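You operate a simulated robot arm through the tools that you are given. There is no shell and no other tool. Be economical: measure what you need, move in short steps, check, and stop when the job is done.

You run a simulated two-armed robot. Do the job below in one go: nothing can be reset, and whatever is moved stays where it is left.

Task
Take the grey cloth from the packing top and lay it out flat on the side table.

Only the result counts: the job must be done as asked and must still hold three seconds after the hand-in. Knocking over, shifting, dropping, spilling or breaking anything else fails it. Flat cloth is picked up by pressing the open fingertips on it (5 to 10 N) and closing them slowly along it; thin cloth reads only 2 to 8 mm in the jaws.

Robot
Two 7-joint arms with two-finger parallel grippers on one trunk, on a base that drives. Base frame: it is fixed to the floor where the robot stands at the start and does not move with it; the origin is under the middle of the robot, x ahead of it, y to its left, z up. Lengths are in mm, angles in degrees, forces in N, time in s.
The left shoulder is at the start at [65, 165, 920], the right one opposite. With the tool pointing down near the work surface each hand reaches from about 380 to 880 mm from the robot's upright axis, wherever it stands, measured 20 degrees to its own side. Places, roughly: side table [700, -1100, 800]. Payload 3.43 kg a hand.
The tool frame of a hand sits at the grasp point between the pads (the TCP): z along the fingers, y along the line on which they close. The tips reach 34 mm beyond it. Largest opening 128 mm; finger width 24, thickness 12; the body of the gripper, 48 by 130 mm, starts 96 mm behind the TCP.
Orientation is told as [roll, pitch, yaw] about the base's x, y, z axes, in that order, counted from this pose: with the fingers straight down and closing along the base's y, the tool's x points along the base's -x, its y along +y and its z along -z.

Tools
- The arms move only by the tool move_arm. It takes "left_deltas", "right_deltas" or both (then of equal length, played together; a hand with none holds still); each is a list of rows, each an object (a shift or turn left out is 0, a gripper value left out holds the last) with "offset": the shift along the tool's x, y, z in units of 250 mm (1.0 is 250 mm), a list of three; "rot": the turn, a rotation vector about the tool's x, y, z in units of 45 degrees (1.0 is 45 degrees), a list of three; "claw": the finger opening in mm, from 0 to 128. In form: [{"offset": [dx, dy, dz], "rot": [wx, wy, wz], "claw": claw}, ...]. A call has 1 to 8 rows; each row is the pose to reach, as a shift and turn from the pose commanded when the call began, along the tool's axes at that moment. A call with a number of a shift or a turn outside -1 to 1 is refused whole. A row lasts 0.2 s, in which the tool goes at most 50 mm and 8.6 degrees; a call with a longer step from one row to the next is refused whole, and so is a gripper value outside its range. Where a pose cannot be reached the arm comes as near as it can. A force on the tool above 40 N (or 10 N above the force at the start of the call, whichever is more), or a blocked arm, ends the call early, and 0.2 s more pass. Each finger travels about 153 mm/s and halts on what it meets, pressing with about 29 N; the grip force reading is that of the motor and also rises with nothing between the fingers. The clock runs only during rows and for 0.2 s after the last one: add rows that repeat a pose to give the fingers time. It gives the time, the measured TCP pose, the force on the tool (base axes), the opening and the grip force at its end, in the units of the frame above (readings bear some noise).
- Cameras (640 x 400 px; columns grow to the right, rows downward): "scene" is now at [118.4, -49.7, 1152.3]; the picture's right is [-0.58, -0.82, -0.00], its down [-0.44, 0.31, -0.84] and it looks along [0.69, -0.48, -0.54] (base axes); focal length 214 px, centre (320, 200). "left" rides on the left gripper at [76, 11, -160] in its tool frame; the picture's right is [-0.15, 0.99, 0.00], its down [-0.88, -0.13, -0.46] and it looks along [-0.45, -0.07, 0.89] (tool axes); focal length 234 px, centre (320, 200). "right" rides on the right gripper at [76, -11, -160] in its tool frame; the picture's right is [0.15, 0.99, 0.00], its down [-0.88, 0.13, -0.46] and it looks along [-0.45, 0.07, 0.89] (tool axes); focal length 234 px, centre (320, 200). There is no depth. A picture from a camera that has moved, and an enlarged one, comes with that camera's place and axes in the base frame and with its lens.
- camera(camera): a new picture of that camera. It takes no simulated time.
- lift_body(by): slides the trunk up (or, below 0, down) by that many mm; the arms and the scene camera ride with it, the base frame stays. It gives what a move gives, with no picture.
- roll_base(legs): drives the robot by 1 to 6 legs, each [ahead, left, turn to the left] in mm, mm and degrees, along the robot's own axes; the way and the turn of a leg run together, so that a leg with both is an arc; at most 1500 mm and 180 degrees a leg. The arms and the cameras ride along, it lands a little off, and it stops where it bumps. It gives what a move gives.
- pan_tilt(pan, tilt): turns the head with the scene camera to pan (to the left, within 86 degrees either way) and tilt (down, from -29 to 69), counted from straight ahead of the robot. It gives what a move gives.
- close_up(camera, box): a new picture of the part [left, top, right, bottom] of that camera's present view, enlarged. It takes no simulated time.
- close_job(): hands the job in; it is judged then, once.

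Work in short steps. Places have to be worked out from the pictures, the camera data and where the tool is seen: move nearer, look again, correct. Check each grasp and each placing, and mend what went wrong. You have 120 turns and 92 pictures in all, those below and enlarged ones among them. Open the grippers and draw the arms clear of the work before you hand the job in, unless the task says otherwise; then end with one line.

The tools are called after "Call:" as name(argument=value, ...) on one line, values as JSON. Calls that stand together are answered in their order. move_arm: Moves the arms, as the interface text tells. Its arguments: {"type":"object","properties":{"left_deltas":{"type":"array"},"right_deltas":{"type":"array"}},"required":[]} The other tools are called the same way: lift_body (by) slides the trunk up or down; roll_base (legs) drives the base; pan_tilt (pan, tilt) turns the head that bears the scene camera; camera (camera) takes a picture; close_up (camera, box) takes an enlarged picture of a part of a camera's view; close_job () hands the job in.

At the start:

```text
clock: 0.0
left_tool_pos: [629.8, -89.7, 1055.4]
left_tool_rot: [-0.1, -0.5, 0.1]
left_force: [0.3, 0.0, 0.8]
left_gripper_width: 128.1
left_grip_force: 0.1
right_tool_pos: [296.0, -463.9, 1100.9]
right_tool_rot: [-0.2, -0.3, -0.1]
right_force: [0.5, -0.3, -0.3]
right_gripper_width: 128.1
right_grip_force: 0.0
trunk travel left (down, up): [-400.0, 540.0]
robot x, y, heading: [-1.4, -0.2, 0.1]
head pan, tilt: [-35.2, 33.1]
```

scene: 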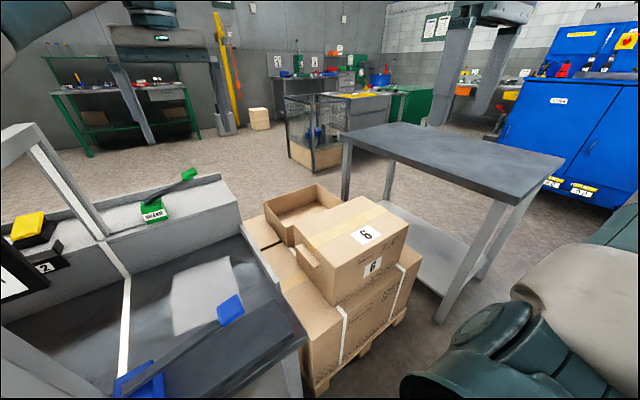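
right: 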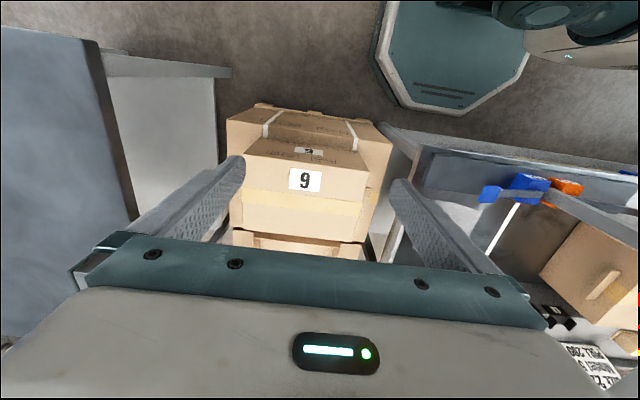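
left: 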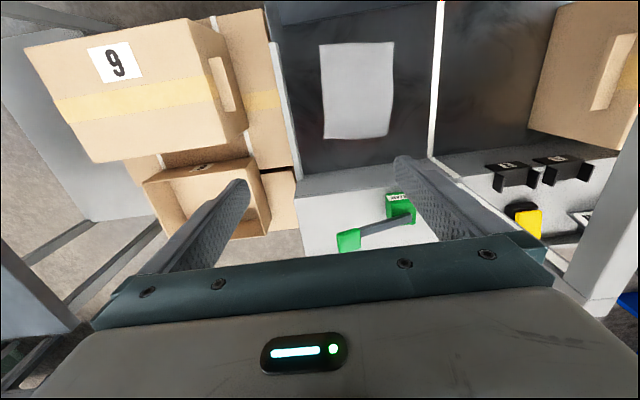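

The left camera puts the cloth at about x 480–710, y -85–95 on the packing top. I'll look closer at it before planning.

Call:
pan_tilt(pan=0, tilt=50)

Call:
close_up(camera="left", box=[240, 0, 480, 150])

Call:
camera(camera="scene")

```text
clock: 1.0
left_tool_pos: [630.5, -90.3, 1056.3]
left_tool_rot: [-0.1, -0.4, 0.1]
left_force: [-0.4, 0.4, -0.3]
left_gripper_width: 128.0
left_grip_force: 0.1
right_tool_pos: [295.2, -464.1, 1102.6]
right_tool_rot: [-0.1, -0.3, 0.0]
right_force: [-0.1, -0.9, 0.0]
right_gripper_width: 127.7
right_grip_force: 0.0
trunk travel left (down, up): [-400.0, 540.0]
robot x, y, heading: [-0.4, 1.0, 0.1]
head pan, tilt: [0.0, 50.0]
```

```text
2.67 times, centred on (360, 75) of left
camera zoom: at [552.7, -79.4, 1215.8], right [0.14, 0.99, 0.0], down [0.88, -0.13, 0.46], along [0.46, -0.07, -0.89], focal length 624 px, centre (213, 533)
```

zoom: 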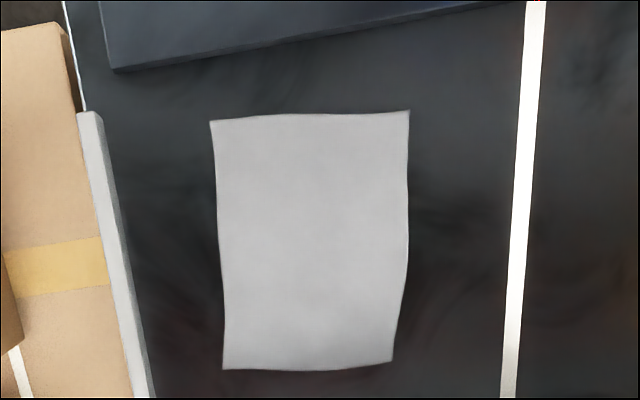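

```text
87 pictures are left
camera scene: at [123.1, 1.2, 1127.4], right [0.0, -1.0, 0.0], down [-0.76, 0.0, -0.65], along [0.65, 0.0, -0.76], focal length 214 px, centre (320, 200)
```

scene: 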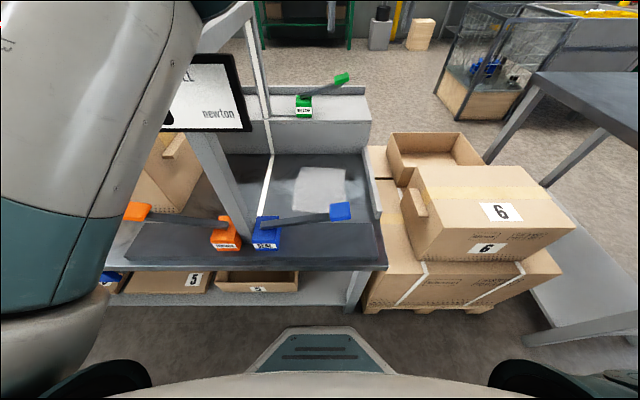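

The scene view suggests the top is nearer z≈610 than 571. Before moving the left arm sideways I'll look at the frame and monitor on the left, and at the side table on the right.

Call:
pan_tilt(pan=40, tilt=25)

Call:
camera(camera="scene")

Call:
pan_tilt(pan=-60, tilt=35)

Call:
camera(camera="scene")

```text
clock: 2.1
left_tool_pos: [630.8, -89.6, 1055.7]
left_tool_rot: [0.0, -0.5, 0.2]
left_force: [0.5, 0.5, -0.9]
left_gripper_width: 128.0
left_grip_force: 0.0
right_tool_pos: [294.9, -465.5, 1100.0]
right_tool_rot: [-0.1, -0.2, 0.1]
right_force: [0.3, -0.2, 0.3]
right_gripper_width: 128.1
right_grip_force: 0.0
trunk travel left (down, up): [-400.0, 540.0]
robot x, y, heading: [-1.3, 0.3, -0.1]
head pan, tilt: [40.0, 25.0]
```

```text
86 pictures are left
camera scene: at [116.4, 60.5, 1164.8], right [0.64, -0.77, 0.0], down [-0.32, -0.27, -0.91], along [0.7, 0.58, -0.42], focal length 214 px, centre (320, 200)
```

scene: 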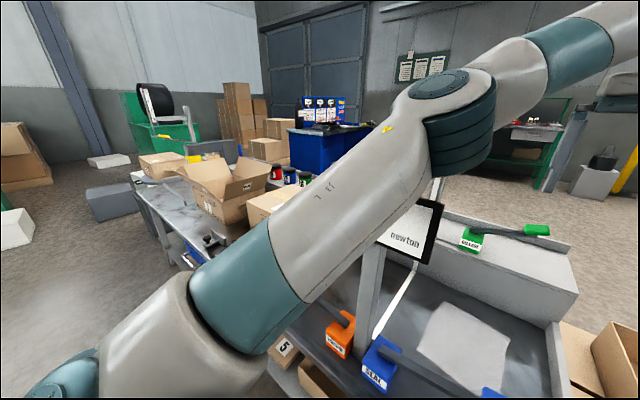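

```text
clock: 3.8
left_tool_pos: [630.2, -90.4, 1055.3]
left_tool_rot: [-0.1, -0.5, 0.1]
left_force: [0.7, -0.5, -0.8]
left_gripper_width: 128.2
left_grip_force: 0.1
right_tool_pos: [296.2, -465.0, 1100.7]
right_tool_rot: [-0.1, -0.2, 0.0]
right_force: [-0.7, -0.1, -0.4]
right_gripper_width: 128.0
right_grip_force: 0.0
trunk travel left (down, up): [-400.0, 540.0]
robot x, y, heading: [-3.1, 0.1, -0.1]
head pan, tilt: [-60.0, 35.0]
```

```text
85 pictures are left
camera scene: at [90.0, -75.0, 1149.1], right [-0.87, -0.5, 0.0], down [-0.28, 0.5, -0.82], along [0.41, -0.71, -0.57], focal length 214 px, centre (320, 200)
```

scene: 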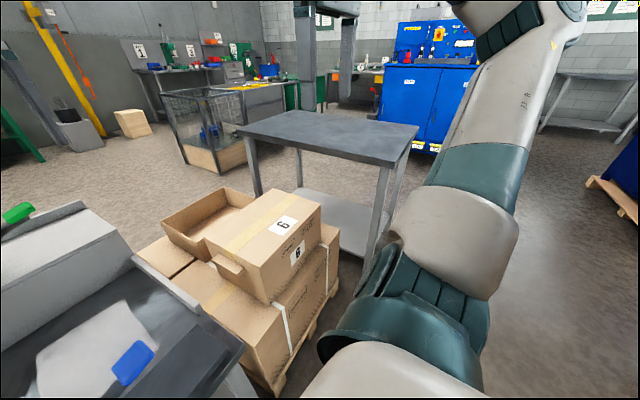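

The gantry with the monitor stands near y≈200, close to where the left forearm would pass. I'll slide the base to the right so that arm comes in from the clear side. The pallet front is at about x≈370, so there is room.

Call:
roll_base(legs=[[0, -170, 0]])

Call:
pan_tilt(pan=10, tilt=40)

Call:
camera(camera="scene")

```text
clock: 5.3
left_tool_pos: [635.6, -253.0, 1050.8]
left_tool_rot: [0.0, -0.1, 0.5]
left_force: [0.3, -1.6, 0.6]
left_gripper_width: 128.2
left_grip_force: 0.1
right_tool_pos: [305.8, -631.6, 1098.3]
right_tool_rot: [0.0, 0.0, 0.4]
right_force: [-0.1, -0.6, -0.2]
right_gripper_width: 128.2
right_grip_force: 0.0
trunk travel left (down, up): [-400.0, 540.0]
robot x, y, heading: [0.1, -162.1, 0.5]
head pan, tilt: [-60.0, 35.0]
```

```text
clock: 6.7
left_tool_pos: [636.9, -253.6, 1050.7]
left_tool_rot: [-0.1, -0.1, 0.5]
left_force: [-0.3, 0.6, 0.3]
left_gripper_width: 128.2
left_grip_force: 0.0
right_tool_pos: [305.3, -629.6, 1098.0]
right_tool_rot: [0.0, -0.1, 0.4]
right_force: [0.2, -0.3, -0.2]
right_gripper_width: 127.9
right_grip_force: 0.0
trunk travel left (down, up): [-400.0, 540.0]
robot x, y, heading: [3.3, -165.2, 0.4]
head pan, tilt: [10.0, 40.0]
```

```text
84 pictures are left
camera scene: at [136.3, -151.1, 1140.7], right [0.18, -0.98, 0.0], down [-0.63, -0.12, -0.77], along [0.75, 0.14, -0.64], focal length 214 px, centre (320, 200)
```

scene: 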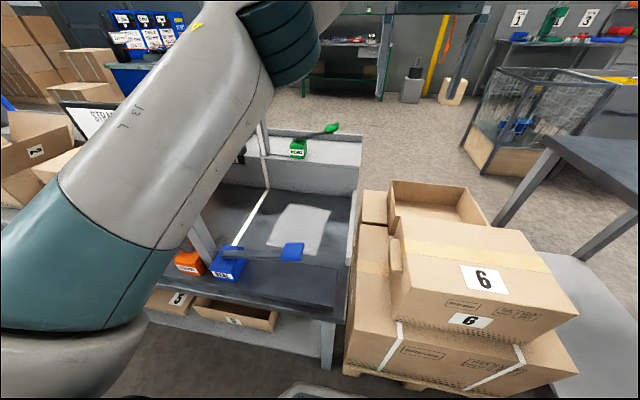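

Now I bring the left hand over the cloth's centre, staying high, to measure it and the gantry.

Call:
move_arm(left_deltas=[{"offset": [0, 0.18, 0]}, {"offset": [0, 0.36, 0]}, {"offset": [0, 0.54, 0]}, {"offset": [0, 0.72, 0]}, {"offset": [0, 0.9, 0]}, {"offset": [0, 0.98, 0]}])

Call:
camera(camera="left")

Call:
camera(camera="scene")

```text
clock: 8.1
left_tool_pos: [632.0, -9.1, 1053.4]
left_tool_rot: [0.0, -0.2, 0.6]
left_force: [0.9, -0.6, 0.5]
left_gripper_width: 128.1
left_grip_force: 0.1
right_tool_pos: [302.1, -633.0, 1097.8]
right_tool_rot: [0.1, -0.3, 0.5]
right_force: [-0.5, -0.7, 0.3]
right_gripper_width: 127.9
right_grip_force: 0.1
trunk travel left (down, up): [-400.0, 540.0]
robot x, y, heading: [-1.3, -168.7, 0.6]
head pan, tilt: [10.0, 40.0]
```

```text
83 pictures are left
camera left: at [554.7, -0.1, 1215.2], right [0.14, 0.99, 0.0], down [0.88, -0.12, 0.46], along [0.46, -0.06, -0.89], focal length 234 px, centre (320, 200)
```

left: 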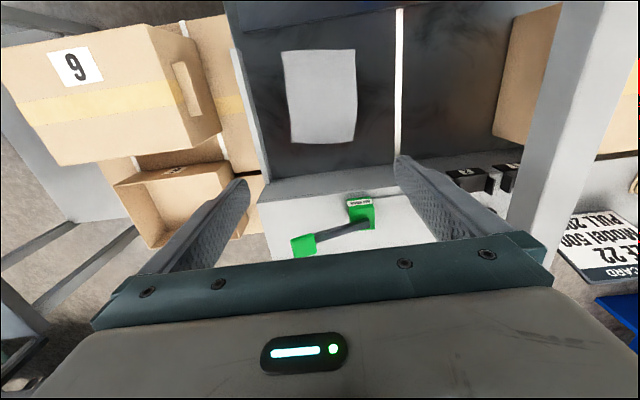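

```text
82 pictures are left
camera scene: at [133.0, -152.7, 1140.8], right [0.18, -0.98, 0.0], down [-0.63, -0.12, -0.77], along [0.76, 0.14, -0.64], focal length 214 px, centre (320, 200)
```

scene: 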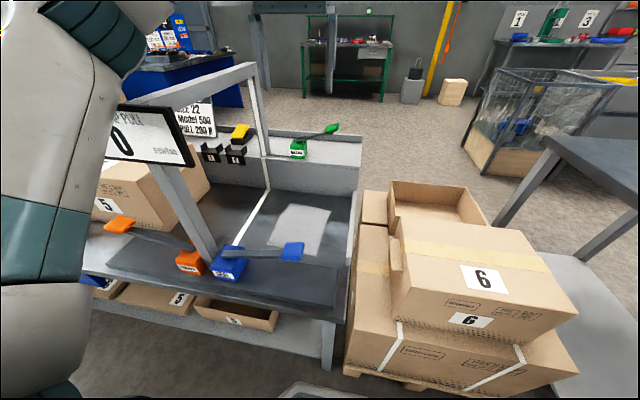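

The cloth's corners come out near (495,-75), (510,84), (709,68) and (685,-91), with z≈612. That makes it about 160 × 200 mm, yawed about -7°. I'll grip the far edge with both hands closing along x, cameras outward so the hands fit side by side, and turn the wrists up here where there is room.

Call:
move_arm(left_deltas=[{"rot": [0, 0, 0.18]}, {"rot": [0, 0, 0.36]}, {"rot": [0, 0, 0.54]}, {"rot": [0, 0, 0.72]}, {"rot": [0, 0, 0.9]}, {"rot": [0, 0, 1.0]}], right_deltas=[{"rot": [0, 0, -0.18]}, {"rot": [0, 0, -0.36]}, {"rot": [0, 0, -0.54]}, {"rot": [0, 0, -0.72]}, {"rot": [0, 0, -0.9]}, {"rot": [0, 0, -1.0]}])

Call:
move_arm(left_deltas=[{"rot": [0, 0, 0.18]}, {"rot": [0, 0, 0.36]}, {"rot": [0, 0, 0.54]}, {"rot": [0, 0, 0.72]}, {"rot": [0, 0, 0.9]}, {"rot": [0, 0, 1.0]}], right_deltas=[{"rot": [0, 0, -0.18]}, {"rot": [0, 0, -0.36]}, {"rot": [0, 0, -0.54]}, {"rot": [0, 0, -0.72]}, {"rot": [0, 0, -0.84]}, {"rot": [0, 0, -0.84]}])

Call:
camera(camera="scene")

```text
clock: 9.5
left_tool_pos: [631.6, -9.6, 1055.8]
left_tool_rot: [0.3, -0.2, -44.6]
left_force: [-0.1, -0.1, 0.0]
left_gripper_width: 128.0
left_grip_force: 0.2
right_tool_pos: [299.3, -559.0, 1058.9]
right_tool_rot: [-0.1, -0.3, 45.4]
right_force: [-0.2, 0.3, 0.3]
right_gripper_width: 128.2
right_grip_force: 0.2
right hand out of reach, approached as far as the arm can: row 3, 4, 5, 6
trunk travel left (down, up): [-400.0, 540.0]
robot x, y, heading: [0.3, -164.9, 0.2]
head pan, tilt: [10.0, 40.0]
```

```text
clock: 10.9
left_tool_pos: [629.8, -9.6, 1056.2]
left_tool_rot: [0.4, 0.1, -89.6]
left_force: [0.4, -0.4, 0.6]
left_gripper_width: 128.2
left_grip_force: 0.0
right_tool_pos: [257.4, -469.6, 1017.1]
right_tool_rot: [-0.2, -0.1, 83.3]
right_force: [0.5, 0.0, 0.1]
right_gripper_width: 128.1
right_grip_force: 0.1
right hand out of reach, approached as far as the arm can: row 1, 2, 3, 4, 5, 6
trunk travel left (down, up): [-400.0, 540.0]
robot x, y, heading: [-5.6, -167.6, 0.6]
head pan, tilt: [10.0, 40.0]
```

```text
81 pictures are left
camera scene: at [132.3, -152.9, 1141.5], right [0.18, -0.98, 0.0], down [-0.63, -0.11, -0.77], along [0.76, 0.14, -0.64], focal length 214 px, centre (320, 200)
```

scene: 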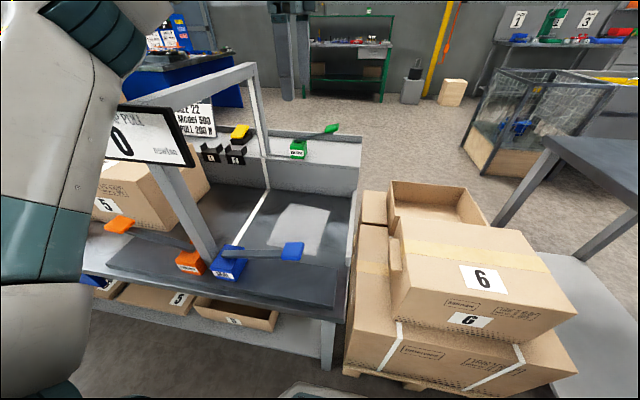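

The left turn is done. The right arm crept inward because it was too near the body. I move the right hand forward in steps and read where it really goes.

Call:
move_arm(right_deltas=[{"offset": [-0.02, -0.165, -0.02]}, {"offset": [-0.04, -0.33, -0.04]}, {"offset": [-0.06, -0.495, -0.06]}, {"offset": [-0.08, -0.66, -0.08]}, {"offset": [-0.1, -0.825, -0.1]}, {"offset": [-0.117, -0.99, -0.12]}])

```text
clock: 12.3
left_tool_pos: [629.8, -11.0, 1054.1]
left_tool_rot: [0.4, 0.0, -89.6]
left_force: [0.7, -0.7, 0.0]
left_gripper_width: 128.1
left_grip_force: 0.1
right_tool_pos: [383.1, -382.2, 1004.6]
right_tool_rot: [-0.3, -0.2, 83.3]
right_force: [-0.2, -0.6, 0.7]
right_gripper_width: 127.9
right_grip_force: 0.0
right hand out of reach, approached as far as the arm can: row 1, 2, 3, 4, 5, 6
trunk travel left (down, up): [-400.0, 540.0]
robot x, y, heading: [-1.5, -162.8, 0.3]
head pan, tilt: [10.0, 40.0]
```

It remains out of reach there, as the command is likely too high and too far out. I go inward (+y) and down.

Call:
move_arm(right_deltas=[{"offset": [-0.16, 0, 0.066]}, {"offset": [-0.32, 0, 0.13]}, {"offset": [-0.48, 0, 0.2]}, {"offset": [-0.64, 0, 0.27]}, {"offset": [-0.8, 0, 0.33]}, {"offset": [-0.96, 0, 0.4]}])

```text
clock: 13.7
left_tool_pos: [629.4, -10.0, 1054.1]
left_tool_rot: [0.4, 0.1, -89.4]
left_force: [0.5, 0.5, 0.4]
left_gripper_width: 127.9
left_grip_force: 0.0
right_tool_pos: [396.4, -277.6, 953.3]
right_tool_rot: [-0.2, -0.4, 83.1]
right_force: [-0.6, 0.9, 0.1]
right_gripper_width: 128.0
right_grip_force: 0.0
right hand out of reach, approached as far as the arm can: row 3, 4, 5, 6
trunk travel left (down, up): [-400.0, 540.0]
robot x, y, heading: [2.5, -167.8, 0.3]
head pan, tilt: [10.0, 40.0]
```

The left arm takes this yaw in a similar place, so the right arm seems stuck in a folded branch. I turn its wrist back toward yaw 0 and will retry the turn once it is over the work.

Call:
move_arm(right_deltas=[{"rot": [0, 0, 0.18]}, {"rot": [0, 0, 0.36]}, {"rot": [0, 0, 0.54]}, {"rot": [0, 0, 0.72]}, {"rot": [0, 0, 0.9]}, {"rot": [0, 0, 1.0]}])

Call:
move_arm(right_deltas=[{"rot": [0, 0, 0.18]}, {"rot": [0, 0, 0.36]}, {"rot": [0, 0, 0.54]}, {"rot": [0, 0, 0.72]}, {"rot": [0, 0, 0.84]}])

```text
clock: 15.1
left_tool_pos: [630.6, -10.1, 1054.5]
left_tool_rot: [0.4, 0.0, -89.5]
left_force: [0.1, -0.3, 1.3]
left_gripper_width: 127.8
left_grip_force: 0.1
right_tool_pos: [397.9, -278.1, 957.3]
right_tool_rot: [0.0, -0.3, 38.2]
right_force: [0.6, 0.8, 0.8]
right_gripper_width: 128.1
right_grip_force: 0.0
right hand out of reach, approached as far as the arm can: row 3, 4, 5, 6
trunk travel left (down, up): [-400.0, 540.0]
robot x, y, heading: [-3.0, -166.5, 0.5]
head pan, tilt: [10.0, 40.0]
```

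```text
clock: 16.3
left_tool_pos: [630.7, -9.6, 1055.0]
left_tool_rot: [0.4, 0.1, -89.5]
left_force: [-0.1, -0.4, 0.0]
left_gripper_width: 127.9
left_grip_force: 0.0
right_tool_pos: [397.3, -278.1, 959.6]
right_tool_rot: [0.2, -0.3, 0.3]
right_force: [1.1, 0.6, 0.2]
right_gripper_width: 128.1
right_grip_force: 0.0
trunk travel left (down, up): [-400.0, 540.0]
robot x, y, heading: [5.8, -166.1, 0.5]
head pan, tilt: [10.0, 40.0]
```

The commanded pose follows the real one, and the right hand is back at yaw 0 at (397,-278,960). Now forward over the boxes.

Call:
move_arm(right_deltas=[{"offset": [-0.18, 0, 0]}, {"offset": [-0.36, 0, 0]}, {"offset": [-0.54, 0, 0]}, {"offset": [-0.72, 0, 0]}, {"offset": [-0.9, 0, 0]}, {"offset": [-1.0, 0, 0]}])

Call:
move_arm(right_deltas=[{"rot": [0, 0, -0.18]}, {"rot": [0, 0, -0.36]}, {"rot": [0, 0, -0.54]}, {"rot": [0, 0, -0.72]}, {"rot": [0, 0, -0.9]}, {"rot": [0, 0, -1.0]}])

```text
clock: 17.7
left_tool_pos: [630.1, -9.7, 1053.4]
left_tool_rot: [0.4, 0.1, -89.5]
left_force: [0.0, -0.5, -0.3]
left_gripper_width: 127.9
left_grip_force: 0.1
right_tool_pos: [535.0, -313.9, 949.4]
right_tool_rot: [0.1, -0.3, 0.4]
right_force: [0.0, 0.8, -0.9]
right_gripper_width: 128.2
right_grip_force: 0.1
right hand out of reach, approached as far as the arm can: row 1, 2, 3, 4, 5, 6
trunk travel left (down, up): [-400.0, 540.0]
robot x, y, heading: [1.0, -169.0, 0.4]
head pan, tilt: [10.0, 40.0]
```

```text
clock: 19.1
left_tool_pos: [630.3, -10.0, 1054.6]
left_tool_rot: [0.4, 0.1, -89.5]
left_force: [-0.2, -0.5, 0.1]
left_gripper_width: 127.9
left_grip_force: 0.1
right_tool_pos: [531.8, -311.8, 947.3]
right_tool_rot: [-0.1, -0.3, 45.6]
right_force: [-0.1, -0.1, -0.9]
right_gripper_width: 128.1
right_grip_force: 0.1
trunk travel left (down, up): [-400.0, 540.0]
robot x, y, heading: [4.8, -167.5, 0.5]
head pan, tilt: [10.0, 40.0]
```

Still limited going forward. I try forward and downward from here, where the arm should have more reach.

Call:
move_arm(right_deltas=[{"offset": [-0.1, -0.1, 0.1]}, {"offset": [-0.2, -0.2, 0.2]}, {"offset": [-0.3, -0.3, 0.25]}, {"offset": [-0.4, -0.4, 0.25]}])

Call:
camera(camera="left")

Call:
pan_tilt(pan=-25, tilt=20)

Call:
camera(camera="scene")

```text
clock: 20.1
left_tool_pos: [631.2, -7.9, 1054.5]
left_tool_rot: [0.3, 0.0, -89.3]
left_force: [0.3, -0.7, -0.8]
left_gripper_width: 127.9
left_grip_force: 0.1
right_tool_pos: [629.4, -352.0, 879.8]
right_tool_rot: [-0.1, -0.3, 45.5]
right_force: [0.5, 0.3, 0.0]
right_gripper_width: 127.8
right_grip_force: 0.1
right hand out of reach, approached as far as the arm can: row 1, 2, 3, 4
trunk travel left (down, up): [-400.0, 540.0]
robot x, y, heading: [4.8, -167.2, 0.3]
head pan, tilt: [10.0, 40.0]
```

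```text
80 pictures are left
camera left: at [639.2, 67.4, 1215.5], right [0.99, -0.13, 0.01], down [-0.12, -0.88, 0.45], along [-0.06, -0.45, -0.89], focal length 234 px, centre (320, 200)
```

left: 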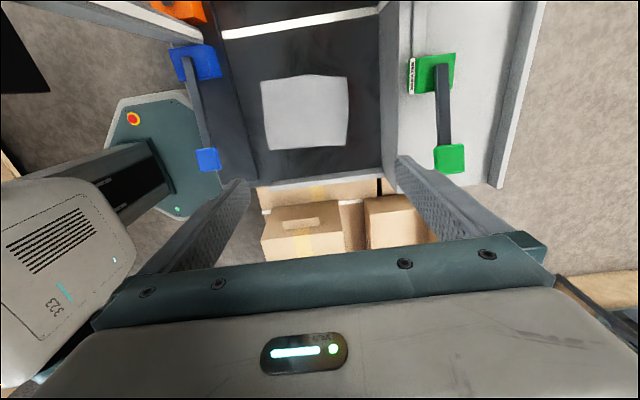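

```text
clock: 21.1
left_tool_pos: [630.3, -9.4, 1054.5]
left_tool_rot: [0.3, 0.0, -89.5]
left_force: [0.4, -0.5, -0.2]
left_gripper_width: 128.0
left_grip_force: 0.1
right_tool_pos: [627.0, -350.7, 881.3]
right_tool_rot: [-0.1, -0.3, 45.5]
right_force: [-0.1, -0.1, 0.2]
right_gripper_width: 128.3
right_grip_force: 0.2
trunk travel left (down, up): [-400.0, 540.0]
robot x, y, heading: [2.4, -165.9, 0.4]
head pan, tilt: [-25.0, 20.0]
```

```text
79 pictures are left
camera scene: at [132.1, -205.1, 1172.9], right [-0.41, -0.91, 0.0], down [-0.31, 0.14, -0.94], along [0.86, -0.39, -0.34], focal length 214 px, centre (320, 200)
```

scene: 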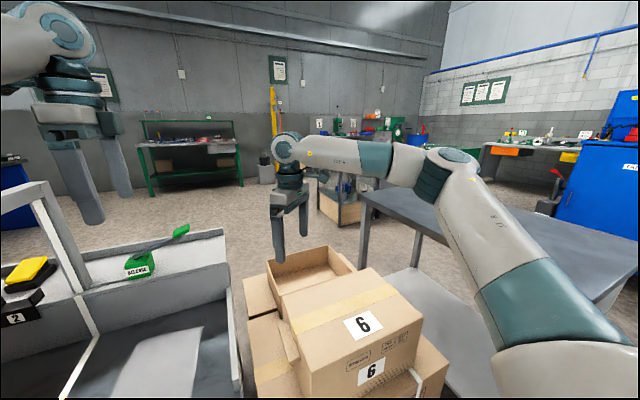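

The right forearm lies horizontally from an elbow far out to the side. I try moving inward a bit at this lower height, still clear of the left hand.

Call:
move_arm(right_deltas=[{"offset": [-0.1, 0.1, 0]}, {"offset": [-0.2, 0.2, 0]}, {"offset": [-0.3, 0.3, 0]}, {"offset": [-0.34, 0.34, 0]}])

```text
clock: 22.1
left_tool_pos: [629.8, -9.2, 1055.0]
left_tool_rot: [0.3, -0.1, -89.5]
left_force: [0.3, 1.0, -0.2]
left_gripper_width: 127.9
left_grip_force: 0.0
right_tool_pos: [573.3, -317.9, 889.3]
right_tool_rot: [-0.2, -0.3, 45.4]
right_force: [0.8, -0.8, -0.2]
right_gripper_width: 128.1
right_grip_force: 0.1
right hand out of reach, approached as far as the arm can: row 1, 2, 3, 4
trunk travel left (down, up): [-400.0, 540.0]
robot x, y, heading: [4.8, -167.0, 0.3]
head pan, tilt: [-25.0, 20.0]
```

The right hand stops at a line about 15° to its own side, while the left may cross the middle. So I'll back off a little and turn the robot about 26° left, which puts the cloth on the right hand's side. First I bring the left hand inward so it clears the gantry during the turn, and the right hand outward and up.

Call:
move_arm(left_deltas=[{"offset": [-0.18, 0, 0]}, {"offset": [-0.36, 0, 0]}, {"offset": [-0.54, 0, 0]}, {"offset": [-0.71, 0, 0]}], right_deltas=[{"offset": [0.106, -0.106, -0.06]}, {"offset": [0.212, -0.212, -0.12]}, {"offset": [0.318, -0.318, -0.18]}, {"offset": [0.424, -0.424, -0.24]}])

Call:
roll_base(legs=[[-90, 0, 0]])

```text
clock: 23.1
left_tool_pos: [643.4, -198.8, 1041.1]
left_tool_rot: [-0.5, 0.3, -89.8]
left_force: [0.3, -0.6, 0.3]
left_gripper_width: 127.9
left_grip_force: 0.1
right_tool_pos: [582.1, -474.2, 940.1]
right_tool_rot: [0.4, 0.1, 45.0]
right_force: [1.2, -0.9, -0.5]
right_gripper_width: 128.2
right_grip_force: 0.0
right hand out of reach, approached as far as the arm can: row 4
trunk travel left (down, up): [-400.0, 540.0]
robot x, y, heading: [3.6, -168.1, -0.2]
head pan, tilt: [-25.0, 20.0]
```

```text
clock: 24.2
left_tool_pos: [546.7, -187.3, 1050.4]
left_tool_rot: [0.1, 0.1, -89.5]
left_force: [0.0, -0.3, -0.2]
left_gripper_width: 127.9
left_grip_force: 0.0
right_tool_pos: [488.3, -463.2, 948.7]
right_tool_rot: [-0.1, 0.1, 45.3]
right_force: [0.4, -0.4, -0.1]
right_gripper_width: 128.2
right_grip_force: 0.1
trunk travel left (down, up): [-400.0, 540.0]
robot x, y, heading: [-90.7, -162.6, 0.8]
head pan, tilt: [-25.0, 20.0]
```

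Both hands are where I want them, so I turn left 25°.

Call:
roll_base(legs=[[0, 0, 25]])

Call:
pan_tilt(pan=-10, tilt=35)

Call:
camera(camera="scene")

```text
clock: 25.9
left_tool_pos: [499.1, 76.9, 1050.1]
left_tool_rot: [0.1, 0.1, -65.0]
left_force: [-0.7, 0.1, 0.1]
left_gripper_width: 127.9
left_grip_force: 0.1
right_tool_pos: [560.0, -199.5, 947.3]
right_tool_rot: [-0.1, 0.0, 69.7]
right_force: [0.4, 1.1, -0.2]
right_gripper_width: 128.0
right_grip_force: 0.0
trunk travel left (down, up): [-400.0, 540.0]
robot x, y, heading: [-85.4, -167.2, 25.0]
head pan, tilt: [-25.0, 20.0]
```

```text
clock: 26.6
left_tool_pos: [499.8, 76.6, 1049.1]
left_tool_rot: [0.0, 0.0, -65.0]
left_force: [-0.3, -0.1, -0.7]
left_gripper_width: 127.9
left_grip_force: 0.0
right_tool_pos: [559.5, -198.0, 947.1]
right_tool_rot: [-0.1, 0.0, 69.6]
right_force: [0.0, 0.5, -0.1]
right_gripper_width: 128.3
right_grip_force: 0.1
trunk travel left (down, up): [-400.0, 540.0]
robot x, y, heading: [-88.2, -171.8, 24.8]
head pan, tilt: [-10.0, 35.0]
```

```text
78 pictures are left
camera scene: at [44.9, -123.7, 1148.3], right [0.26, -0.97, 0.0], down [-0.55, -0.15, -0.82], along [0.79, 0.21, -0.57], focal length 214 px, centre (320, 200)
```

scene: 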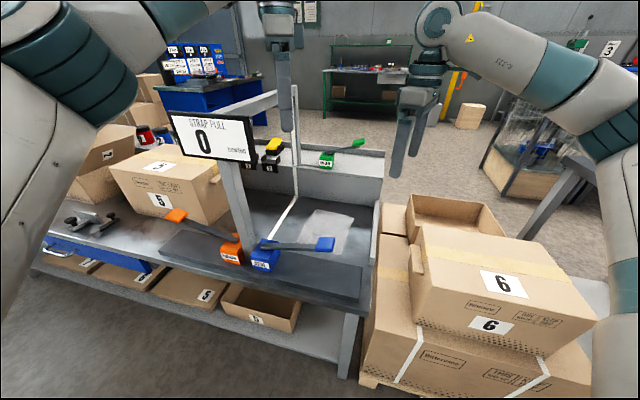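

The area is clear, with the gantry well left of the left arm. I move both hands toward positions above the far edge of the cloth, keeping them apart.

Call:
move_arm(left_deltas=[{"offset": [-0.1, 0.143, 0]}, {"offset": [-0.2, 0.286, 0]}, {"offset": [-0.3, 0.43, 0]}, {"offset": [-0.4, 0.572, 0]}], right_deltas=[{"offset": [-0.1, -0.065, 0]}, {"offset": [-0.2, -0.13, 0]}, {"offset": [-0.3, -0.195, 0]}, {"offset": [-0.386, -0.258, 0]}])

Call:
move_arm(left_deltas=[{"rot": [0, 0, 0.18]}, {"rot": [0, 0, 0.36]}, {"rot": [0, 0, 0.54]}, {"rot": [0, 0, 0.7]}], right_deltas=[{"rot": [0, 0, -0.15]}, {"rot": [0, 0, -0.3]}, {"rot": [0, 0, -0.3]}, {"rot": [0, 0, -0.3]}])

Call:
camera(camera="right")

Call:
camera(camera="left")

```text
clock: 27.6
left_tool_pos: [567.2, 55.6, 1015.8]
left_tool_rot: [0.2, -0.1, -65.0]
left_force: [0.4, -0.5, 0.1]
left_gripper_width: 128.0
left_grip_force: 0.1
left hand out of reach, approached as far as the arm can: row 2, 3, 4
right_tool_pos: [576.0, -139.2, 943.4]
right_tool_rot: [-0.1, 0.0, 69.5]
right_force: [-0.7, 0.9, 0.6]
right_gripper_width: 128.1
right_grip_force: 0.0
right hand out of reach, approached as far as the arm can: row 1, 2, 3, 4
trunk travel left (down, up): [-400.0, 540.0]
robot x, y, heading: [-89.5, -168.3, 24.7]
head pan, tilt: [-10.0, 35.0]
```

```text
clock: 28.6
left_tool_pos: [565.9, 54.1, 1011.5]
left_tool_rot: [0.1, 0.1, -96.7]
left_force: [-0.8, 0.3, -0.1]
left_gripper_width: 127.9
left_grip_force: 0.0
right_tool_pos: [499.0, -126.5, 939.8]
right_tool_rot: [-0.2, 0.0, 82.9]
right_force: [-0.6, 1.0, 0.6]
right_gripper_width: 128.0
right_grip_force: 0.1
right hand out of reach, approached as far as the arm can: row 1, 2, 3, 4
trunk travel left (down, up): [-400.0, 540.0]
robot x, y, heading: [-87.6, -168.6, 25.1]
head pan, tilt: [-10.0, 35.0]
```

```text
77 pictures are left
camera right: at [499.6, -203.6, 1098.3], right [-1.0, -0.02, 0.0], down [-0.02, 0.89, 0.46], along [-0.01, 0.46, -0.89], focal length 234 px, centre (320, 200)
```

right: 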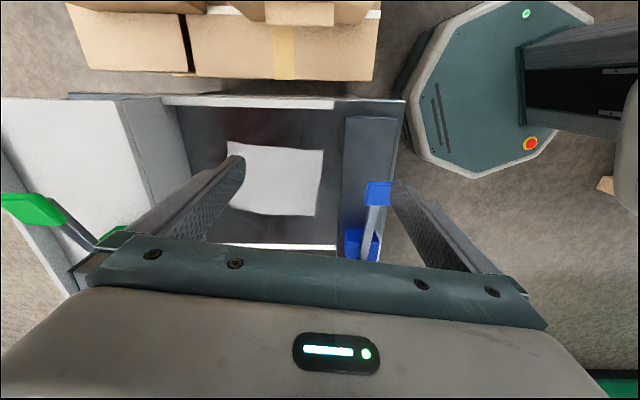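

```text
76 pictures are left
camera left: at [585.4, 127.2, 1173.3], right [0.97, -0.26, 0.0], down [-0.23, -0.86, 0.45], along [-0.12, -0.44, -0.89], focal length 234 px, centre (320, 200)
```

left: 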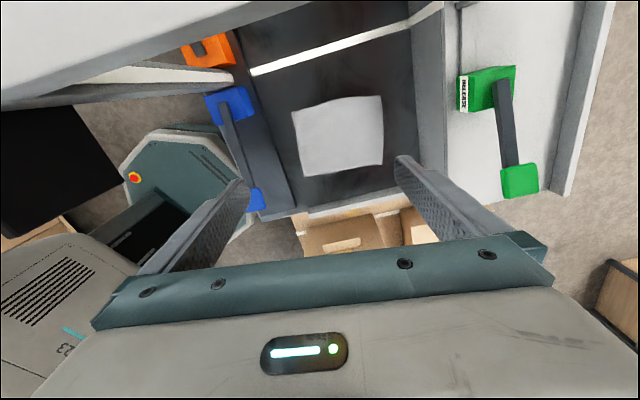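

At this height both arms are near full stretch, and they reach further nearer the surface. I narrow the jaws, lower both hands about 140 mm, then go forward.

Call:
move_arm(left_deltas=[{"offset": [0, 0, 0.2], "claw": 50}, {"offset": [0, 0, 0.4]}, {"offset": [0, 0, 0.6]}, {"offset": [0.015, 0.12, 0.6]}, {"offset": [0.03, 0.24, 0.6]}], right_deltas=[{"offset": [0, 0, 0.18], "claw": 50}, {"offset": [0, 0, 0.36]}, {"offset": [0, 0, 0.54]}, {"offset": [-0.02, -0.16, 0.54]}, {"offset": [-0.04, -0.32, 0.54]}])

Call:
camera(camera="scene")

```text
clock: 29.8
left_tool_pos: [574.1, 124.9, 931.6]
left_tool_rot: [4.6, 3.1, -92.4]
left_force: [-0.3, 1.3, -0.1]
left_gripper_width: 49.9
left_grip_force: 0.1
left hand out of reach, approached as far as the arm can: row 5
right_tool_pos: [470.3, -59.6, 821.7]
right_tool_rot: [-1.5, -0.9, 87.1]
right_force: [0.5, 0.4, -1.3]
right_gripper_width: 50.0
right_grip_force: 0.1
right hand out of reach, approached as far as the arm can: row 4, 5
trunk travel left (down, up): [-400.0, 540.0]
robot x, y, heading: [-103.4, -137.8, 29.3]
head pan, tilt: [-10.0, 35.0]
```

```text
75 pictures are left
camera scene: at [5.5, -100.6, 1155.6], right [0.33, -0.94, -0.01], down [-0.52, -0.18, -0.83], along [0.78, 0.28, -0.55], focal length 214 px, centre (320, 200)
```

scene: 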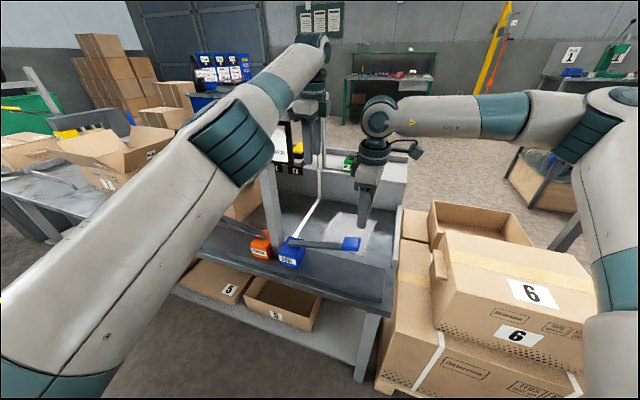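

The base got pushed (heading 29°), so the left forearm has come down on the gantry or monitor. I raise the left arm straight back at once and look.

Call:
move_arm(left_deltas=[{"offset": [0, 0, -0.15]}, {"offset": [0, -0.1, -0.35]}, {"offset": [0, -0.2, -0.55]}, {"offset": [0, -0.2, -0.6]}])

Call:
camera(camera="scene")

```text
refused: row 2 steps farther than a row can; nothing moved
```

```text
74 pictures are left
camera scene: at [5.5, -100.6, 1155.6], right [0.33, -0.94, -0.01], down [-0.52, -0.18, -0.83], along [0.78, 0.28, -0.55], focal length 214 px, centre (320, 200)
```

scene: 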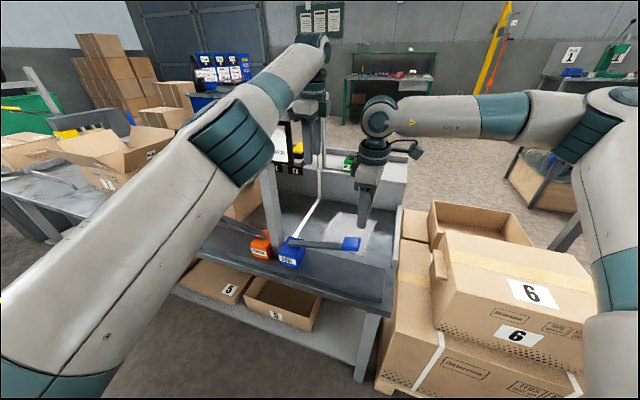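

That call was refused for its step size; again with smaller steps.

Call:
move_arm(left_deltas=[{"offset": [0, -0.06, -0.15]}, {"offset": [0, -0.12, -0.3]}, {"offset": [0, -0.18, -0.45]}, {"offset": [0, -0.24, -0.6]}, {"offset": [0, -0.24, -0.6]}])

Call:
camera(camera="scene")

```text
clock: 31.0
left_tool_pos: [565.8, 57.6, 1011.6]
left_tool_rot: [0.0, 0.1, -96.4]
left_force: [-0.4, -0.3, 0.4]
left_gripper_width: 50.2
left_grip_force: 0.0
right_tool_pos: [506.6, -125.5, 800.6]
right_tool_rot: [-0.3, 0.0, 82.7]
right_force: [0.3, 0.2, 0.5]
right_gripper_width: 49.8
right_grip_force: 0.0
trunk travel left (down, up): [-400.0, 540.0]
robot x, y, heading: [-87.7, -167.9, 24.6]
head pan, tilt: [-10.0, 35.0]
```

```text
73 pictures are left
camera scene: at [48.4, -124.9, 1147.5], right [0.26, -0.97, 0.0], down [-0.56, -0.15, -0.82], along [0.79, 0.21, -0.58], focal length 214 px, centre (320, 200)
```

scene: 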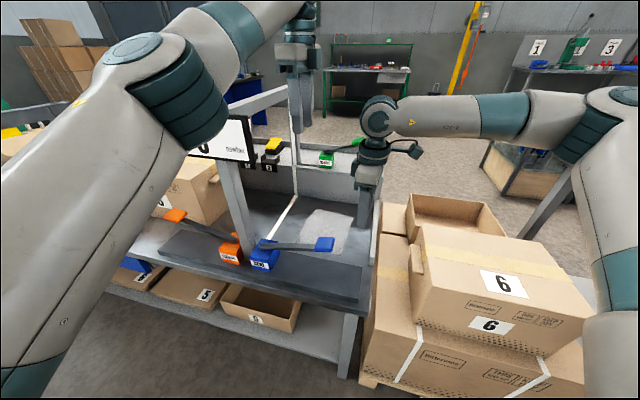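

The base sprang back to its pose and the gantry, monitor and levers look unmoved. With a much higher trunk the elbows stay above the gantry while the hands go down, so I raise the trunk 300 mm.

Call:
lift_body(by=300)

Call:
move_arm(right_deltas=[{"offset": [0, -0.12, 0.14]}, {"offset": [0, -0.24, 0.28]}, {"offset": [0, -0.36, 0.42]}, {"offset": [0, -0.48, 0.56]}, {"offset": [0, -0.6, 0.7]}])

Call:
camera(camera="scene")

```text
clock: 34.0
left_tool_pos: [562.5, 58.7, 1314.3]
left_tool_rot: [0.1, 0.1, -96.5]
left_force: [0.7, 0.0, -1.3]
left_gripper_width: 49.8
left_grip_force: 0.1
right_tool_pos: [502.6, -122.7, 1102.8]
right_tool_rot: [-0.2, -0.1, 82.8]
right_force: [0.0, -0.6, -0.5]
right_gripper_width: 50.1
right_grip_force: 0.0
trunk travel left (down, up): [-700.0, 240.0]
robot x, y, heading: [-89.1, -171.2, 25.2]
head pan, tilt: [-10.0, 35.0]
```

```text
clock: 35.2
left_tool_pos: [563.4, 60.4, 1314.1]
left_tool_rot: [0.0, 0.0, -96.5]
left_force: [1.2, 0.1, 0.3]
left_gripper_width: 49.9
left_grip_force: 0.1
right_tool_pos: [548.5, -136.9, 912.4]
right_tool_rot: [-3.3, -0.3, 80.9]
right_force: [0.9, -0.2, -0.6]
right_gripper_width: 50.0
right_grip_force: 0.0
right hand out of reach, approached as far as the arm can: row 1, 2, 3, 4, 5
trunk travel left (down, up): [-700.0, 240.0]
robot x, y, heading: [-88.3, -168.7, 24.9]
head pan, tilt: [-10.0, 35.0]
```

```text
72 pictures are left
camera scene: at [46.1, -122.8, 1448.2], right [0.26, -0.97, 0.0], down [-0.56, -0.15, -0.82], along [0.79, 0.21, -0.57], focal length 214 px, centre (320, 200)
```

scene: 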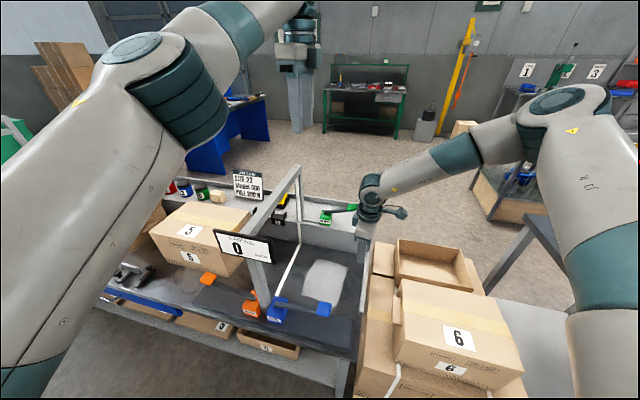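

The right arm still balks at yaw 83. I turn its hand back to about yaw 36 to see whether it then extends over the far edge.

Call:
move_arm(right_deltas=[{"rot": [0, 0, 0.18]}, {"rot": [0, 0, 0.36]}, {"rot": [0, 0, 0.54]}, {"rot": [0, 0, 0.72]}, {"rot": [0, 0, 0.9]}, {"rot": [0, 0, 1.0]}])

Call:
move_arm(right_deltas=[{"offset": [-0.12, -0.08, 0]}, {"offset": [-0.24, -0.16, 0]}, {"offset": [-0.36, -0.24, 0]}, {"offset": [-0.4, -0.27, 0]}])

```text
clock: 36.6
left_tool_pos: [561.2, 58.1, 1315.7]
left_tool_rot: [0.2, 0.1, -96.5]
left_force: [0.4, 0.2, 0.4]
left_gripper_width: 50.1
left_grip_force: 0.1
right_tool_pos: [551.6, -133.7, 912.3]
right_tool_rot: [-2.1, -2.7, 35.9]
right_force: [0.0, 0.2, -0.9]
right_gripper_width: 50.0
right_grip_force: 0.1
trunk travel left (down, up): [-700.0, 240.0]
robot x, y, heading: [-91.8, -165.5, 25.1]
head pan, tilt: [-10.0, 35.0]
```

```text
clock: 37.6
left_tool_pos: [562.2, 58.8, 1315.6]
left_tool_rot: [0.1, 0.2, -96.5]
left_force: [0.7, -0.1, -0.3]
left_gripper_width: 50.1
left_grip_force: 0.1
right_tool_pos: [650.9, -157.0, 938.7]
right_tool_rot: [-2.1, -2.7, 36.1]
right_force: [-1.2, -0.8, 0.3]
right_gripper_width: 49.9
right_grip_force: 0.1
right hand out of reach, approached as far as the arm can: row 1, 2, 3, 4
trunk travel left (down, up): [-700.0, 240.0]
robot x, y, heading: [-85.1, -165.7, 24.6]
head pan, tilt: [-10.0, 35.0]
```

The boundary depends on the arm's posture. I try extending the right arm straight out along its heading to open the elbow, then swing inward.

Call:
move_arm(right_deltas=[{"offset": [-0.13, -0.025, 0]}, {"offset": [-0.26, -0.05, 0]}, {"offset": [-0.39, -0.076, 0]}])

Call:
camera(camera="scene")

```text
clock: 38.4
left_tool_pos: [561.5, 58.9, 1315.3]
left_tool_rot: [0.2, 0.1, -96.5]
left_force: [0.3, -0.3, -0.8]
left_gripper_width: 49.7
left_grip_force: 0.1
right_tool_pos: [697.3, -167.0, 975.3]
right_tool_rot: [-2.1, -2.6, 36.1]
right_force: [-0.5, 0.7, 0.7]
right_gripper_width: 50.1
right_grip_force: 0.1
right hand out of reach, approached as far as the arm can: row 1, 2, 3
trunk travel left (down, up): [-700.0, 240.0]
robot x, y, heading: [-89.1, -167.9, 25.0]
head pan, tilt: [-10.0, 35.0]
```

```text
71 pictures are left
camera scene: at [44.9, -123.6, 1448.3], right [0.26, -0.97, 0.0], down [-0.55, -0.15, -0.82], along [0.79, 0.21, -0.57], focal length 214 px, centre (320, 200)
```

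scene: 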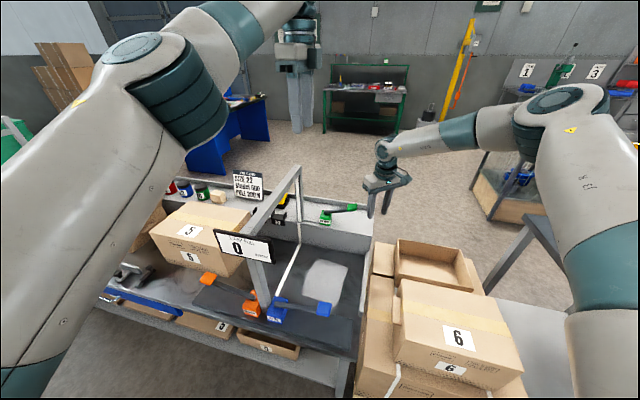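

I raise the right hand to the height at which the left arm moves freely (mirror posture), then go inward and down from there.

Call:
move_arm(right_deltas=[{"offset": [0.04, 0.03, -0.18]}, {"offset": [0.08, 0.06, -0.36]}, {"offset": [0.12, 0.09, -0.54]}, {"offset": [0.16, 0.12, -0.72]}, {"offset": [0.2, 0.15, -0.9]}, {"offset": [0.22, 0.18, -1.0]}])

Call:
move_arm(right_deltas=[{"offset": [0, 0, -0.18]}, {"offset": [0, 0, -0.34]}, {"offset": [-0.1, 0.15, -0.34]}, {"offset": [-0.15, 0.25, -0.34]}])

```text
clock: 39.8
left_tool_pos: [560.7, 58.9, 1314.7]
left_tool_rot: [0.1, 0.2, -96.6]
left_force: [0.6, 0.8, -0.1]
left_gripper_width: 50.0
left_grip_force: 0.0
right_tool_pos: [612.4, -163.0, 1222.6]
right_tool_rot: [-2.1, -2.6, 36.1]
right_force: [-0.2, -0.5, 0.0]
right_gripper_width: 49.9
right_grip_force: 0.1
trunk travel left (down, up): [-700.0, 240.0]
robot x, y, heading: [-87.8, -168.5, 24.8]
head pan, tilt: [-10.0, 35.0]
```

```text
clock: 40.8
left_tool_pos: [559.0, 57.7, 1316.4]
left_tool_rot: [0.3, 0.1, -96.5]
left_force: [-0.3, 0.5, 0.5]
left_gripper_width: 50.0
left_grip_force: 0.0
right_tool_pos: [588.8, -122.5, 1306.1]
right_tool_rot: [-2.2, -2.7, 35.8]
right_force: [-1.0, -0.6, 0.7]
right_gripper_width: 49.8
right_grip_force: 0.0
right hand out of reach, approached as far as the arm can: row 3, 4
trunk travel left (down, up): [-700.0, 240.0]
robot x, y, heading: [-89.4, -170.0, 25.0]
head pan, tilt: [-10.0, 35.0]
```

I test whether a hand yaw on the other side frees the right arm's inward motion.

Call:
move_arm(right_deltas=[{"rot": [0, 0, 0.18]}, {"rot": [0, 0, 0.36]}, {"rot": [0, 0, 0.54]}, {"rot": [0, 0, 0.72]}, {"rot": [0, 0, 0.9]}, {"rot": [0, 0, 1.0]}])

Call:
move_arm(right_deltas=[{"offset": [0, 0.1, 0.15]}, {"offset": [0, 0.15, 0.3]}, {"offset": [-0.05, 0.2, 0.45]}, {"offset": [-0.1, 0.25, 0.6]}])

```text
clock: 42.2
left_tool_pos: [561.3, 59.1, 1315.7]
left_tool_rot: [0.0, 0.1, -96.5]
left_force: [0.0, 1.1, 0.1]
left_gripper_width: 50.1
left_grip_force: 0.1
right_tool_pos: [593.9, -118.8, 1302.3]
right_tool_rot: [0.5, -3.3, -9.2]
right_force: [-0.4, 0.1, -0.4]
right_gripper_width: 49.8
right_grip_force: 0.1
trunk travel left (down, up): [-700.0, 240.0]
robot x, y, heading: [-87.0, -166.5, 24.9]
head pan, tilt: [-10.0, 35.0]
```

```text
clock: 43.2
left_tool_pos: [562.5, 58.9, 1314.8]
left_tool_rot: [0.1, 0.1, -96.5]
left_force: [0.3, -0.4, 0.4]
left_gripper_width: 50.0
left_grip_force: 0.1
right_tool_pos: [627.8, -88.3, 1152.4]
right_tool_rot: [0.5, -3.3, -8.9]
right_force: [-0.3, 0.0, 0.4]
right_gripper_width: 50.1
right_grip_force: 0.1
right hand out of reach, approached as far as the arm can: row 1, 2, 3, 4
trunk travel left (down, up): [-700.0, 240.0]
robot x, y, heading: [-84.5, -166.0, 24.9]
head pan, tilt: [-10.0, 35.0]
```

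Better: the right hand is now at (628,-88,1152), near what I need. I continue down in steps.

Call:
move_arm(right_deltas=[{"offset": [0, 0.02, 0.18]}, {"offset": [0, 0.04, 0.36]}, {"offset": [0, 0.06, 0.54]}, {"offset": [-0.02, 0.08, 0.72]}, {"offset": [-0.04, 0.1, 0.9]}, {"offset": [-0.06, 0.1, 1.0]}])

Call:
camera(camera="scene")

Call:
camera(camera="right")

```text
clock: 44.6
left_tool_pos: [561.6, 59.5, 1315.4]
left_tool_rot: [0.1, 0.1, -96.5]
left_force: [-0.1, -0.5, -0.3]
left_gripper_width: 49.8
left_grip_force: 0.1
right_tool_pos: [628.2, -136.6, 952.9]
right_tool_rot: [0.4, -3.3, -9.0]
right_force: [0.2, 0.9, -0.6]
right_gripper_width: 49.8
right_grip_force: 0.0
right hand out of reach, approached as far as the arm can: row 1, 2, 3, 4, 5, 6
trunk travel left (down, up): [-700.0, 240.0]
robot x, y, heading: [-86.5, -167.8, 25.0]
head pan, tilt: [-10.0, 35.0]
```

```text
70 pictures are left
camera scene: at [44.9, -123.7, 1448.3], right [0.26, -0.97, 0.0], down [-0.55, -0.15, -0.82], along [0.79, 0.21, -0.57], focal length 214 px, centre (320, 200)
```

scene: 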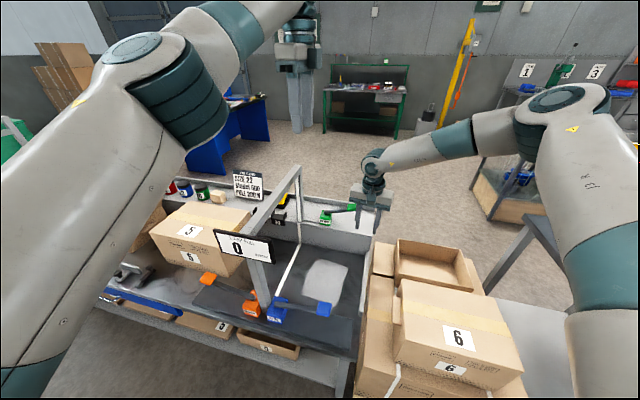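

```text
69 pictures are left
camera right: at [541.4, -135.7, 1106.8], right [0.01, 1.0, 0.0], down [0.86, -0.01, 0.51], along [0.51, -0.01, -0.86], focal length 234 px, centre (320, 200)
```

right: 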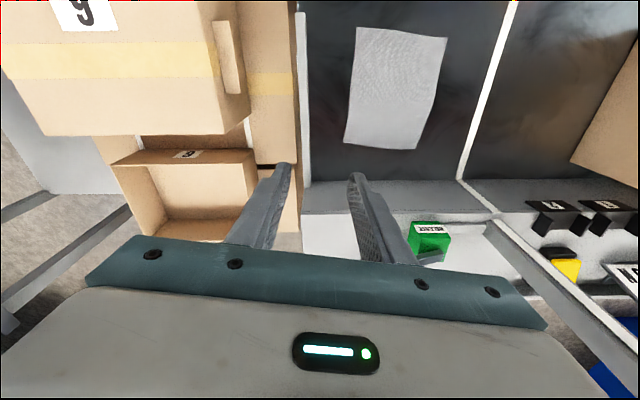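

The right hand's inner limit sits at about 20° to its own side, and the left elbow would hit the gantry. So I'll pick with the right hand alone, then spread the cloth with both hands at the free side table. First I move the right hand outward, then turn the base 16° more.

Call:
move_arm(right_deltas=[{"offset": [0, -0.18, 0]}, {"offset": [0, -0.34, 0]}])

Call:
roll_base(legs=[[0, 0, 16]])

Call:
camera(camera="scene")

```text
clock: 45.2
left_tool_pos: [562.1, 56.8, 1317.3]
left_tool_rot: [0.1, 0.1, -96.6]
left_force: [-0.3, -0.5, 0.0]
left_gripper_width: 50.0
left_grip_force: 0.1
right_tool_pos: [608.5, -219.5, 951.6]
right_tool_rot: [0.6, -3.4, -9.0]
right_force: [-0.6, -0.8, -0.4]
right_gripper_width: 50.0
right_grip_force: 0.1
trunk travel left (down, up): [-700.0, 240.0]
robot x, y, heading: [-86.4, -165.7, 25.0]
head pan, tilt: [-10.0, 35.0]
```

```text
clock: 46.5
left_tool_pos: [475.8, 228.2, 1314.3]
left_tool_rot: [0.1, 0.0, -80.6]
left_force: [-0.1, -0.6, -0.1]
left_gripper_width: 50.1
left_grip_force: 0.1
right_tool_pos: [597.7, -26.6, 949.4]
right_tool_rot: [0.3, -3.3, 7.0]
right_force: [-0.1, -0.6, -0.1]
right_gripper_width: 49.7
right_grip_force: 0.0
trunk travel left (down, up): [-700.0, 240.0]
robot x, y, heading: [-82.8, -166.7, 40.8]
head pan, tilt: [-10.0, 35.0]
```

```text
68 pictures are left
camera scene: at [28.3, -89.6, 1448.3], right [0.51, -0.86, 0.0], down [-0.49, -0.29, -0.82], along [0.7, 0.42, -0.57], focal length 214 px, centre (320, 200)
```

scene: 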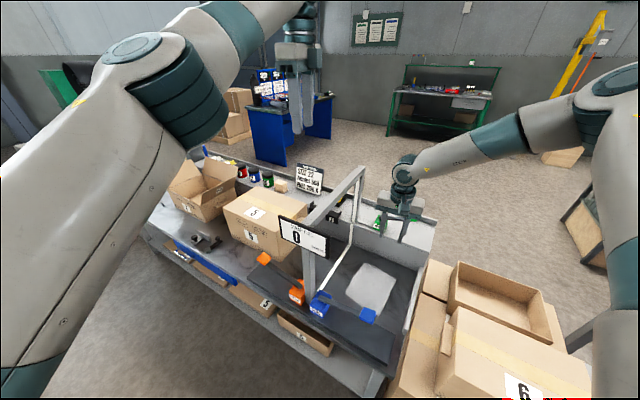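

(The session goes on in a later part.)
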